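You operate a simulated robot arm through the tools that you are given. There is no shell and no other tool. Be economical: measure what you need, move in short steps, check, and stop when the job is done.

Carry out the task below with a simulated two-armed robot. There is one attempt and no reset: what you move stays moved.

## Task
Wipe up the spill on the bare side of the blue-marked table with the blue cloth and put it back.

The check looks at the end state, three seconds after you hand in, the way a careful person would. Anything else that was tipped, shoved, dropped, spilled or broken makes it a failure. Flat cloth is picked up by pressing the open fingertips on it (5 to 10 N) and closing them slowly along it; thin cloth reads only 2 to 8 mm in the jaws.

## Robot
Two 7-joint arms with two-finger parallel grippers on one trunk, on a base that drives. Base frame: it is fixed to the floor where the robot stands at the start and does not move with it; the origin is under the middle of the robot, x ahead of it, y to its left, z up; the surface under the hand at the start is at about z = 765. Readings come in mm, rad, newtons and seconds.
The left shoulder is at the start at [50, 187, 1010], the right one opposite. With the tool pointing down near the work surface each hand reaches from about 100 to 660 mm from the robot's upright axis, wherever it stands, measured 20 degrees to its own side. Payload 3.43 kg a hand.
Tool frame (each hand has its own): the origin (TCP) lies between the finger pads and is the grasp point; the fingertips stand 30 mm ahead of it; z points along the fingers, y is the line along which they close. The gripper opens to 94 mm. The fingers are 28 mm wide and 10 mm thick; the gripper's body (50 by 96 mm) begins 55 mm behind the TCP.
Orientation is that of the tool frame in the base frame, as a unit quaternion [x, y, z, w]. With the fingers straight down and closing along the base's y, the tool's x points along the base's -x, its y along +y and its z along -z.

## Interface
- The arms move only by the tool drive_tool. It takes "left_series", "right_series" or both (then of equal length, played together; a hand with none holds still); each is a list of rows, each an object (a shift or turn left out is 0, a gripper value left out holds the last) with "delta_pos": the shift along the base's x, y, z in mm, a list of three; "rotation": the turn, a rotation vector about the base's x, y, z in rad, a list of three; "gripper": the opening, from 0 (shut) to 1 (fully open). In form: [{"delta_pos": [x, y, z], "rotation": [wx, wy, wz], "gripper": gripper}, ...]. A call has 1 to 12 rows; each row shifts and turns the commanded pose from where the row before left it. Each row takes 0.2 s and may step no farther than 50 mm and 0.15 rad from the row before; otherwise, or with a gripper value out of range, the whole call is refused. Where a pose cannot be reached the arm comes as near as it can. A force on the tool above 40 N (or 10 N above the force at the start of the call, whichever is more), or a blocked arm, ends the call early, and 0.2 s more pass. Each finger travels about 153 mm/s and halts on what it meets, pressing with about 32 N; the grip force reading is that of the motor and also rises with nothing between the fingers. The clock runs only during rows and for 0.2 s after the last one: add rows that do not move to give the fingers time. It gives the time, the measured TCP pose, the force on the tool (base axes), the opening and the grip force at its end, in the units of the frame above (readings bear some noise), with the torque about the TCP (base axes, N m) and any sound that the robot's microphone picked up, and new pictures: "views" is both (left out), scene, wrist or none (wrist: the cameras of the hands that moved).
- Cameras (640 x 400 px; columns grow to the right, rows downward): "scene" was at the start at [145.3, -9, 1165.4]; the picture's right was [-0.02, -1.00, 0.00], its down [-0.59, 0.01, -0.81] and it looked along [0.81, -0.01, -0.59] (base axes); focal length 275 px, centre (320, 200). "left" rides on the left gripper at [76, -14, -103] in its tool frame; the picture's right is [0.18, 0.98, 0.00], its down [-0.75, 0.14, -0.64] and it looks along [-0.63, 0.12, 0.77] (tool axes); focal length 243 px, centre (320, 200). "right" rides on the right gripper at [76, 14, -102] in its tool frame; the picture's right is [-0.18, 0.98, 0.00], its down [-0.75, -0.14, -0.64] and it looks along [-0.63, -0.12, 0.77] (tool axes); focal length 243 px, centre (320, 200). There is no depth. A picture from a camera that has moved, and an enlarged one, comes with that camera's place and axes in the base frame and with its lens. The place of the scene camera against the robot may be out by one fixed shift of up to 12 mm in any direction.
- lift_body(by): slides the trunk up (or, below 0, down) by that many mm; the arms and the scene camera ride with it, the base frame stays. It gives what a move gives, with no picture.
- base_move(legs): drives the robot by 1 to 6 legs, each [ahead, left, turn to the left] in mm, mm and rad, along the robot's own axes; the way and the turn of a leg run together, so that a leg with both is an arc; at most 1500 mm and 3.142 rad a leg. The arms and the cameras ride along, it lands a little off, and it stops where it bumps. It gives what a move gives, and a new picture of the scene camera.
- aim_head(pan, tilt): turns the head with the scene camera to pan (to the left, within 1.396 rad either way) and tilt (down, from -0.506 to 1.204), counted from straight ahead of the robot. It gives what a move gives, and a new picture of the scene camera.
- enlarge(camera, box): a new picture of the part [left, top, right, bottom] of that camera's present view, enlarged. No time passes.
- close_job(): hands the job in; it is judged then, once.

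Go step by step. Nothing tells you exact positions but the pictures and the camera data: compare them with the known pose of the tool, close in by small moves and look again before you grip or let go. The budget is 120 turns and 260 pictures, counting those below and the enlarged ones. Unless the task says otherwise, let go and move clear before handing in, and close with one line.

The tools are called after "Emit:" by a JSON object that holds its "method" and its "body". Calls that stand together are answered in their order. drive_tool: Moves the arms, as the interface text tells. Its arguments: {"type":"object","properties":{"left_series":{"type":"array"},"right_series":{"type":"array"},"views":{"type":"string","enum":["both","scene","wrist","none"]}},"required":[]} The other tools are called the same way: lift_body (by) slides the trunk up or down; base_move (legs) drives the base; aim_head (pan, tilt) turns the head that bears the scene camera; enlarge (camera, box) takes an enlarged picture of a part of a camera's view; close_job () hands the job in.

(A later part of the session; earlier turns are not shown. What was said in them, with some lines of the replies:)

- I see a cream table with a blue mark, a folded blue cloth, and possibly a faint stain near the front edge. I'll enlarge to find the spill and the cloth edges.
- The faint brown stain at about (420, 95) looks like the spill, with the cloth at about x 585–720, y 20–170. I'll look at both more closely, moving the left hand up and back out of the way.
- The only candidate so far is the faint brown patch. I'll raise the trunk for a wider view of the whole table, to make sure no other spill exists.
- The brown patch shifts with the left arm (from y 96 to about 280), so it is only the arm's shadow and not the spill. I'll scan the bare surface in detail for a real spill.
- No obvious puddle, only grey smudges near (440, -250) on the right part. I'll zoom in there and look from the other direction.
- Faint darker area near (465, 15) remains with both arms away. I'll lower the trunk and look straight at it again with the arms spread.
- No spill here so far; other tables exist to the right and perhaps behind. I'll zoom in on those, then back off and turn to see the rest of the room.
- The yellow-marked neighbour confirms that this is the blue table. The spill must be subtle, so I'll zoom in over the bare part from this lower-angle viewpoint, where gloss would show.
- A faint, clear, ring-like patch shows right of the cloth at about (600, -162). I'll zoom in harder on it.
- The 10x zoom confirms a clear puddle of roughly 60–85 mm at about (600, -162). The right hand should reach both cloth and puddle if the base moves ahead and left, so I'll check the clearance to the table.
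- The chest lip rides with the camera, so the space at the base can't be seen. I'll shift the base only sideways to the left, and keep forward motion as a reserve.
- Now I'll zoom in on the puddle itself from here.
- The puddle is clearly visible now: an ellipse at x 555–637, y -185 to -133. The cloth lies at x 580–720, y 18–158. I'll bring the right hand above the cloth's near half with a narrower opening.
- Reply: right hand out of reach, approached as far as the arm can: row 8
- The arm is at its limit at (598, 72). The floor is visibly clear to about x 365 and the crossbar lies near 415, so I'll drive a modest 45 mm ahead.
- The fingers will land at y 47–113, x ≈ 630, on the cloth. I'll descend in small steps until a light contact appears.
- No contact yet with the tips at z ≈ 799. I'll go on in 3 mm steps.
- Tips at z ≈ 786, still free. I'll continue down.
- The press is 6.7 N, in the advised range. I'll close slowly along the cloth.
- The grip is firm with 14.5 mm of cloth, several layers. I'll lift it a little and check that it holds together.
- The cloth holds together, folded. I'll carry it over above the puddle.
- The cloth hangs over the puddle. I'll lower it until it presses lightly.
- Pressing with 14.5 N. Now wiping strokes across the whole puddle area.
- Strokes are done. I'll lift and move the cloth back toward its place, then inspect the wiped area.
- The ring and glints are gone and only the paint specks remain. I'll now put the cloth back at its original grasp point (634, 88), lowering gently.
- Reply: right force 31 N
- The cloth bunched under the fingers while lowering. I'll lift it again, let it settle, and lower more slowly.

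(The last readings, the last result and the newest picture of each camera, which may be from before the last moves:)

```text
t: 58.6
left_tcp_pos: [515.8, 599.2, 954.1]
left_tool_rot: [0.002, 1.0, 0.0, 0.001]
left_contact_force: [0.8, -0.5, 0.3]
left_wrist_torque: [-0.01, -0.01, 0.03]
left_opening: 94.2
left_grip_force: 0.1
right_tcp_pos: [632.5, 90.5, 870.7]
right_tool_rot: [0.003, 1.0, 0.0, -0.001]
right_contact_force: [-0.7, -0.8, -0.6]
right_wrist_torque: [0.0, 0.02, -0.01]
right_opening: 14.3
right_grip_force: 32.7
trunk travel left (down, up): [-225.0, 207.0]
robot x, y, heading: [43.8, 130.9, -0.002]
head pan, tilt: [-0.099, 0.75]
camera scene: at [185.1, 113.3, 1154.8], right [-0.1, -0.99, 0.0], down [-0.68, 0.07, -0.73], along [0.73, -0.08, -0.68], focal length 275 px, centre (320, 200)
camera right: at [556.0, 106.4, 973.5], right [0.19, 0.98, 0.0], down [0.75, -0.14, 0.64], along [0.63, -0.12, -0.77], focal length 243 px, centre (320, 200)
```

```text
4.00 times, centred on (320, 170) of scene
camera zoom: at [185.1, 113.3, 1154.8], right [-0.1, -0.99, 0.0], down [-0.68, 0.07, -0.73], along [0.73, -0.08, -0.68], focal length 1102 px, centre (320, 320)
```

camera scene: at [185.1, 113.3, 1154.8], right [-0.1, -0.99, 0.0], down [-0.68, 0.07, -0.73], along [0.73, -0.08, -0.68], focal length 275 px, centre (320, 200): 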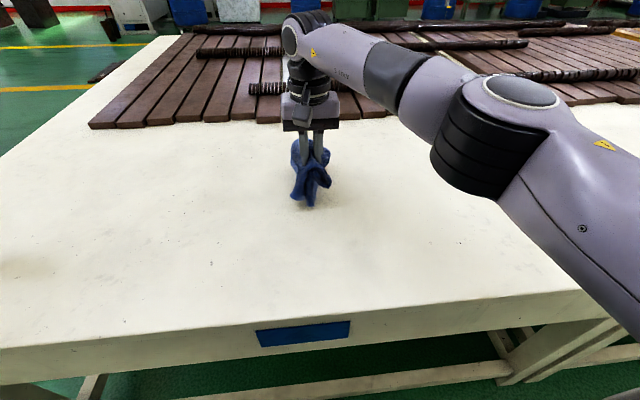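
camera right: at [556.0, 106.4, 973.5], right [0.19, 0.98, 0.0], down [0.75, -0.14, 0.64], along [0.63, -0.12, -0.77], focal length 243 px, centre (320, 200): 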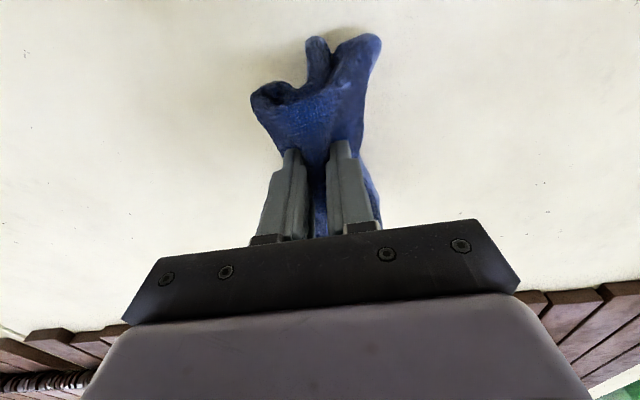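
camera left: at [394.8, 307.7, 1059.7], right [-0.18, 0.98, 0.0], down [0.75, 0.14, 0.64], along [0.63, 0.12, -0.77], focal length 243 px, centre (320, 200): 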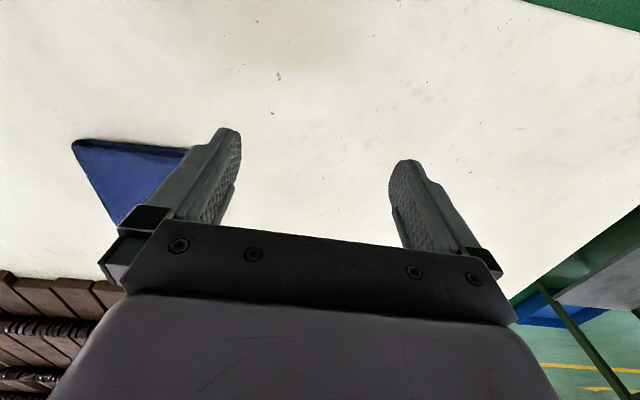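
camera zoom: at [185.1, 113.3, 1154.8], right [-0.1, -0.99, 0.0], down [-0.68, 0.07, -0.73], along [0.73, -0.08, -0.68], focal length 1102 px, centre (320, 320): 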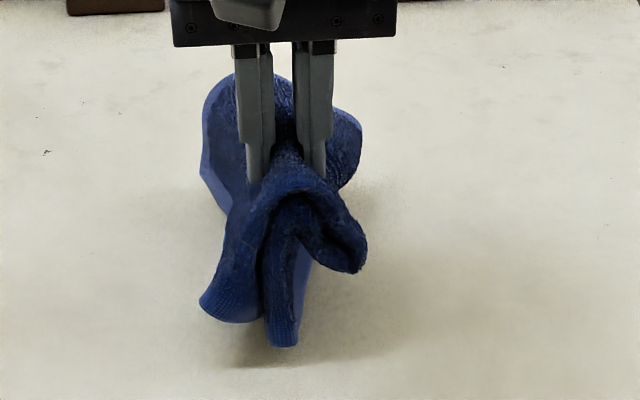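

I'll lower in slow small steps with a slight pull, watching how it spreads.

Emit:
{"method": "drive_tool", "body": {"right_series": [{"delta_pos": [0, 0, -6]}, {"delta_pos": [0, 0, -6]}, {"delta_pos": [0, 0, -6]}, {"delta_pos": [0, 0, -6]}, {"delta_pos": [0, 0, -5]}, {"delta_pos": [0, 0, -5]}, {}, {"delta_pos": [0, 0, -5]}, {"delta_pos": [0, 0, -5]}, {"delta_pos": [0, 0, -4]}, {"delta_pos": [0, 0, -4]}, {}], "views": "both"}}

```text
t: 61.2
left_tcp_pos: [515.7, 599.2, 953.9]
left_tool_rot: [0.002, 1.0, 0.001, 0.001]
left_contact_force: [0.4, -0.2, 0.4]
left_wrist_torque: [0.02, 0.0, -0.02]
left_opening: 94.1
left_grip_force: 0.2
right_tcp_pos: [632.0, 90.9, 819.2]
right_tool_rot: [0.003, 1.0, 0.0, 0.0]
right_contact_force: [0.9, 0.5, 6.7]
right_wrist_torque: [0.03, -0.05, 0.0]
right_opening: 14.1
right_grip_force: 32.1
trunk travel left (down, up): [-225.0, 207.0]
robot x, y, heading: [48.8, 133.1, -0.003]
head pan, tilt: [-0.099, 0.75]
camera scene: at [184.5, 113.4, 1154.9], right [-0.1, -0.99, 0.0], down [-0.68, 0.07, -0.73], along [0.73, -0.08, -0.68], focal length 275 px, centre (320, 200)
camera right: at [555.4, 105.7, 922.1], right [0.19, 0.98, 0.0], down [0.75, -0.15, 0.64], along [0.63, -0.12, -0.77], focal length 243 px, centre (320, 200)
```

scene: 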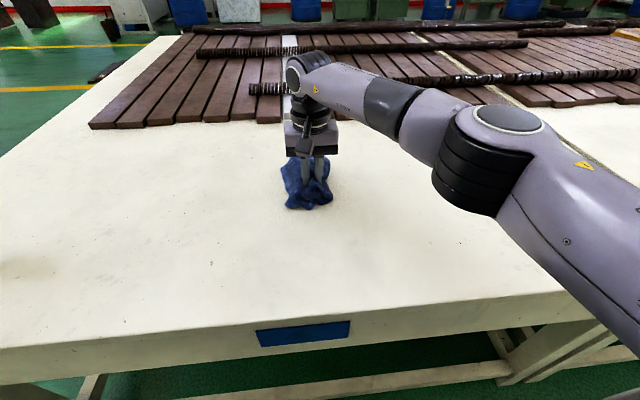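
right: 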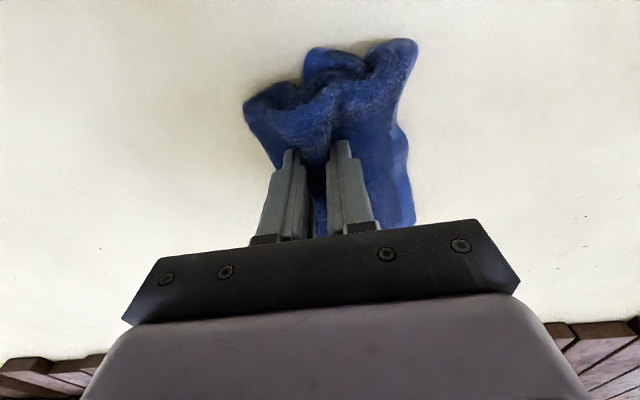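

It is touching down with 6.7 N and is better spread. I'll open slowly so the fingertips spread the cloth out.

Emit:
{"method": "drive_tool", "body": {"right_series": [{"gripper": 0.18}, {"gripper": 0.24}, {"gripper": 0.3}, {"gripper": 0.36, "delta_pos": [0, 0, -1]}, {"gripper": 0.42, "delta_pos": [0, 0, -1]}, {"gripper": 0.48, "delta_pos": [0, 0, -1]}, {"gripper": 0.54, "delta_pos": [0, 0, -1]}, {"gripper": 0.6}, {"gripper": 0.66}, {"gripper": 0.7}, {}], "views": "both"}}

```text
t: 63.6
left_tcp_pos: [515.7, 599.4, 953.3]
left_tool_rot: [0.001, 1.0, -0.001, 0.001]
left_contact_force: [0.0, 0.5, 0.4]
left_wrist_torque: [0.0, 0.02, 0.0]
left_opening: 94.1
left_grip_force: 0.0
right_tcp_pos: [631.0, 89.8, 814.4]
right_tool_rot: [0.003, 1.0, 0.001, 0.0]
right_contact_force: [-0.7, -1.8, 6.0]
right_wrist_torque: [0.13, -0.02, 0.02]
right_opening: 65.0
right_grip_force: 0.0
trunk travel left (down, up): [-225.0, 207.0]
robot x, y, heading: [44.4, 131.8, -0.005]
head pan, tilt: [-0.099, 0.75]
camera scene: at [184.6, 113.3, 1154.9], right [-0.1, -0.99, 0.0], down [-0.68, 0.07, -0.73], along [0.73, -0.08, -0.68], focal length 275 px, centre (320, 200)
camera right: at [554.9, 105.2, 917.4], right [0.19, 0.98, 0.0], down [0.75, -0.14, 0.64], along [0.63, -0.12, -0.77], focal length 243 px, centre (320, 200)
```

scene: 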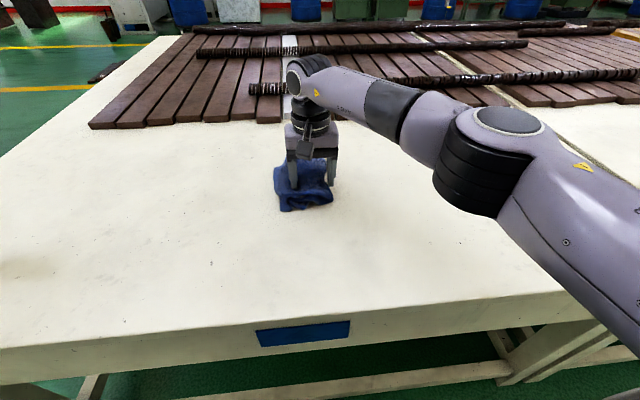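
right: 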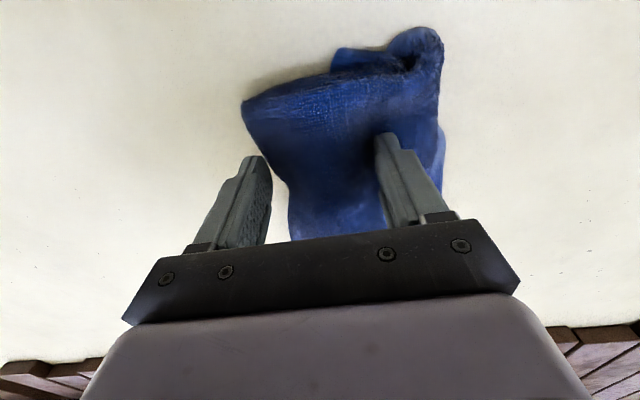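

Released, and the cloth spread out again. I'll rise straight up, move clear and look at the result.

Emit:
{"method": "drive_tool", "body": {"right_series": [{"delta_pos": [0, 0, 5]}, {"delta_pos": [0, 0, 10]}, {"delta_pos": [0, 0, 25]}, {"delta_pos": [0, 0, 40]}, {"delta_pos": [0, 0, 40]}, {"delta_pos": [-20, -40, 10]}, {"delta_pos": [-20, -40, 0]}, {"delta_pos": [-20, -40, 0]}, {"delta_pos": [-20, -40, 0]}, {"delta_pos": [-20, -40, 0]}, {"delta_pos": [-20, -40, 0]}, {}], "views": "both"}}

Emit:
{"method": "enlarge", "body": {"camera": "scene", "box": [240, 120, 400, 220]}}

```text
t: 66.2
left_tcp_pos: [515.6, 598.9, 953.8]
left_tool_rot: [0.002, 1.0, 0.0, 0.0]
left_contact_force: [-0.6, 0.1, -0.3]
left_wrist_torque: [0.0, -0.01, -0.02]
left_opening: 94.3
left_grip_force: 0.0
right_tcp_pos: [629.1, 88.2, 932.9]
right_tool_rot: [0.003, 1.0, 0.001, -0.001]
right_contact_force: [0.9, 0.5, -0.2]
right_wrist_torque: [0.03, -0.03, -0.03]
right_opening: 65.9
right_grip_force: 0.2
right hand out of reach, approached as far as the arm can: row 5, 6, 7, 8, 9, 10, 11
trunk travel left (down, up): [-225.0, 207.0]
robot x, y, heading: [43.6, 130.8, -0.007]
head pan, tilt: [-0.099, 0.75]
camera scene: at [185.0, 113.4, 1154.8], right [-0.1, -0.99, 0.0], down [-0.68, 0.07, -0.73], along [0.73, -0.08, -0.68], focal length 275 px, centre (320, 200)
camera right: at [553.4, 102.5, 1036.5], right [0.19, 0.98, 0.0], down [0.75, -0.14, 0.64], along [0.63, -0.12, -0.77], focal length 243 px, centre (320, 200)
```

scene: 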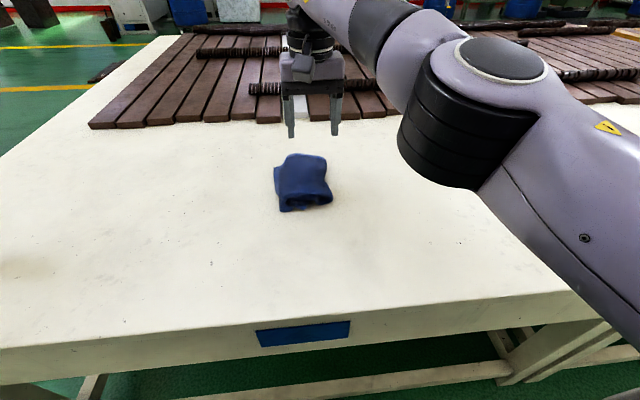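
right: 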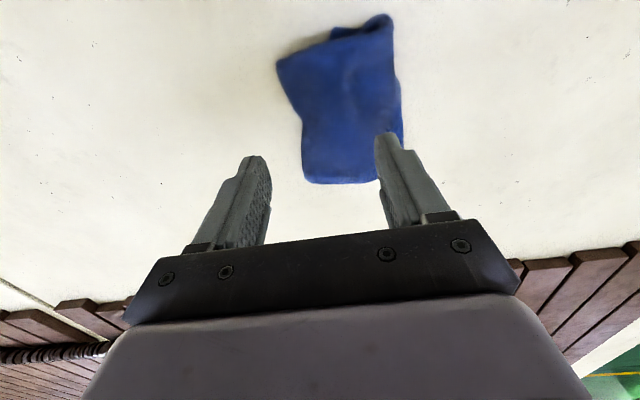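

```text
4.00 times, centred on (320, 170) of scene
camera zoom: at [185.0, 113.4, 1154.8], right [-0.1, -0.99, 0.0], down [-0.68, 0.07, -0.73], along [0.73, -0.08, -0.68], focal length 1102 px, centre (320, 320)
```

zoom: 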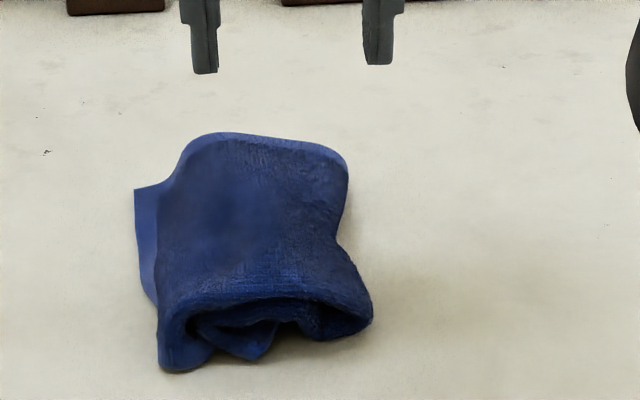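

The cloth is back at its place (same centre as before), folded if a little rumpled. The hand stopped at its height limit, so I'll move it clear to the right and inspect again.

Emit:
{"method": "drive_tool", "body": {"right_series": [{"delta_pos": [-30, 0, 0]}, {"delta_pos": [-30, -20, 0]}, {"delta_pos": [-30, -35, 0]}, {"delta_pos": [-30, -35, 0]}, {"delta_pos": [-30, -35, 0]}, {"delta_pos": [-30, -35, 0]}, {"delta_pos": [-20, -40, 0]}, {"delta_pos": [0, -40, 0]}, {"delta_pos": [0, -40, 0]}, {}], "views": "both"}}

Emit:
{"method": "enlarge", "body": {"camera": "scene", "box": [240, 120, 400, 220]}}

Emit:
{"method": "enlarge", "body": {"camera": "scene", "box": [380, 165, 460, 215]}}

```text
t: 68.5
left_tcp_pos: [516.1, 598.8, 954.0]
left_tool_rot: [0.002, 1.0, 0.0, 0.001]
left_contact_force: [-0.6, -0.8, -0.4]
left_wrist_torque: [0.0, 0.02, 0.02]
left_opening: 94.0
left_grip_force: 0.1
right_tcp_pos: [650.3, 11.8, 942.9]
right_tool_rot: [0.003, 1.0, 0.0, -0.001]
right_contact_force: [-0.3, -0.2, 1.0]
right_wrist_torque: [0.02, 0.0, 0.0]
right_opening: 65.8
right_grip_force: 0.1
right hand out of reach, approached as far as the arm can: row 1, 2, 3, 4, 5, 6, 7, 8, 9
trunk travel left (down, up): [-225.0, 207.0]
robot x, y, heading: [47.0, 128.9, -0.008]
head pan, tilt: [-0.099, 0.75]
camera scene: at [185.0, 113.4, 1154.8], right [-0.1, -0.99, 0.0], down [-0.68, 0.07, -0.73], along [0.73, -0.08, -0.68], focal length 275 px, centre (320, 200)
camera right: at [574.3, 28.2, 1046.2], right [0.19, 0.98, 0.0], down [0.75, -0.14, 0.64], along [0.63, -0.12, -0.77], focal length 243 px, centre (320, 200)
```

scene: 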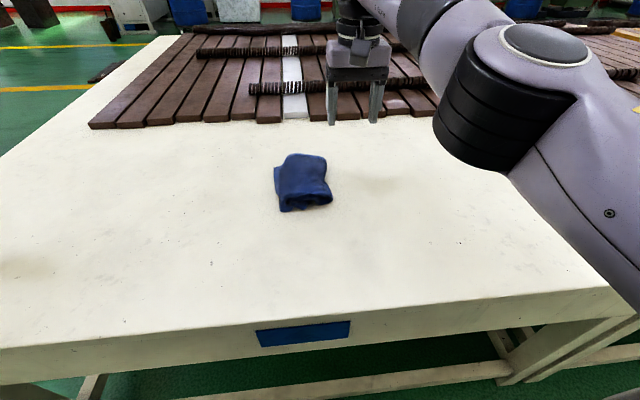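
right: 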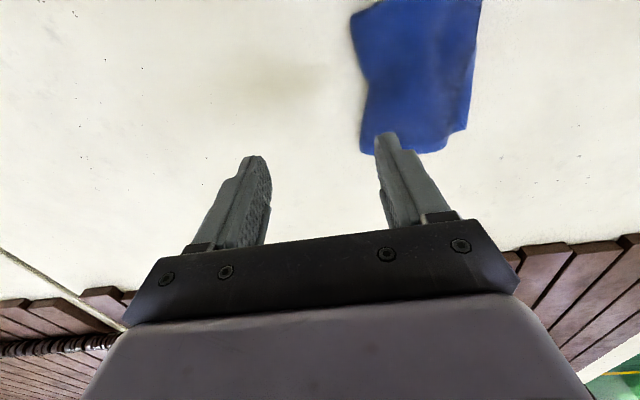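

```text
4.00 times, centred on (320, 170) of scene
camera zoom: at [185.0, 113.4, 1154.8], right [-0.1, -0.99, 0.0], down [-0.68, 0.07, -0.73], along [0.73, -0.08, -0.68], focal length 1102 px, centre (320, 320)
```

zoom: 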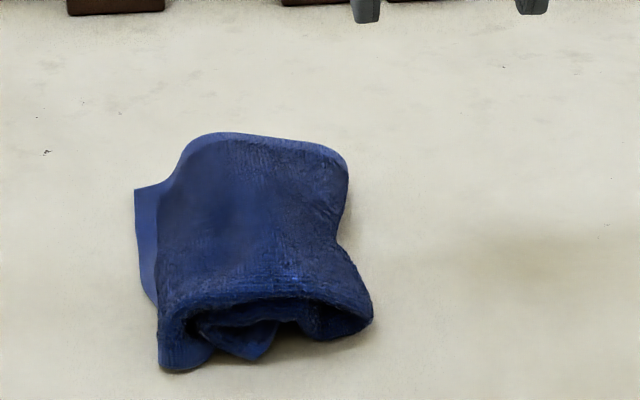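

```text
8.00 times, centred on (420, 190) of scene
camera zoom: at [185.0, 113.4, 1154.8], right [-0.1, -0.99, 0.0], down [-0.68, 0.07, -0.73], along [0.73, -0.08, -0.68], focal length 2203 px, centre (-480, 280)
```

zoom: 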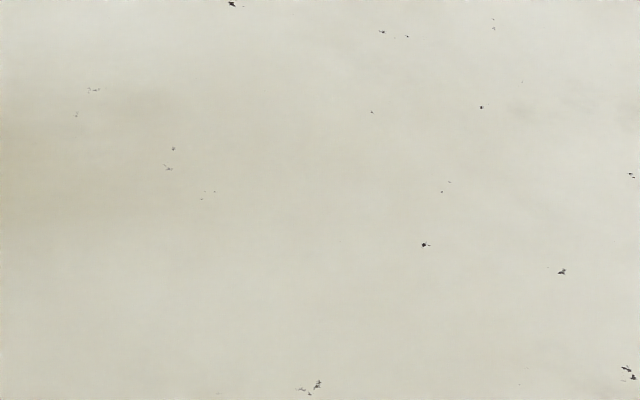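

The puddle is gone and the cloth is at its place. I'll get the right arm out of its awkward pose with smaller moves.

Emit:
{"method": "drive_tool", "body": {"right_series": [{"delta_pos": [0, -10, -15]}, {"delta_pos": [0, -20, -15]}, {"delta_pos": [0, -20, -10]}, {}], "views": "scene"}}

```text
t: 69.5
left_tcp_pos: [516.2, 598.8, 953.5]
left_tool_rot: [0.002, 1.0, 0.0, 0.001]
left_contact_force: [-0.2, -0.7, 0.5]
left_wrist_torque: [-0.01, -0.02, 0.0]
left_opening: 94.0
left_grip_force: 0.0
right_tcp_pos: [663.3, -30.1, 917.7]
right_tool_rot: [0.002, 1.0, 0.0, -0.002]
right_contact_force: [-0.7, 0.1, -0.5]
right_wrist_torque: [-0.04, -0.01, 0.0]
right_opening: 65.7
right_grip_force: 0.1
right hand out of reach, approached as far as the arm can: row 1, 2, 3
trunk travel left (down, up): [-225.0, 207.0]
robot x, y, heading: [42.1, 128.6, -0.004]
head pan, tilt: [-0.099, 0.75]
camera scene: at [185.0, 113.4, 1154.8], right [-0.1, -0.99, 0.0], down [-0.68, 0.07, -0.73], along [0.73, -0.08, -0.68], focal length 275 px, centre (320, 200)
```

scene: 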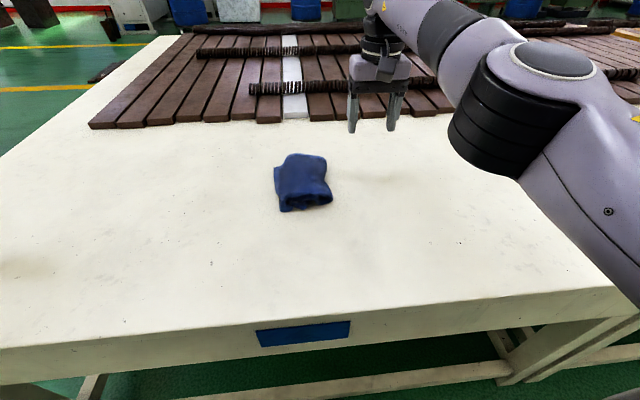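

The puddle is wiped up with no ring or glint left. The cloth lies back at its place, and the hand is open and clear of it, so I'm handing in.

Emit:
{"method": "close_job", "body": {}}

```text
The job is handed in.
```

I wiped up the clear spill on the bare side of the blue-marked table and put the blue cloth back where it was. It is still folded, but a little rumpled along its near edge.
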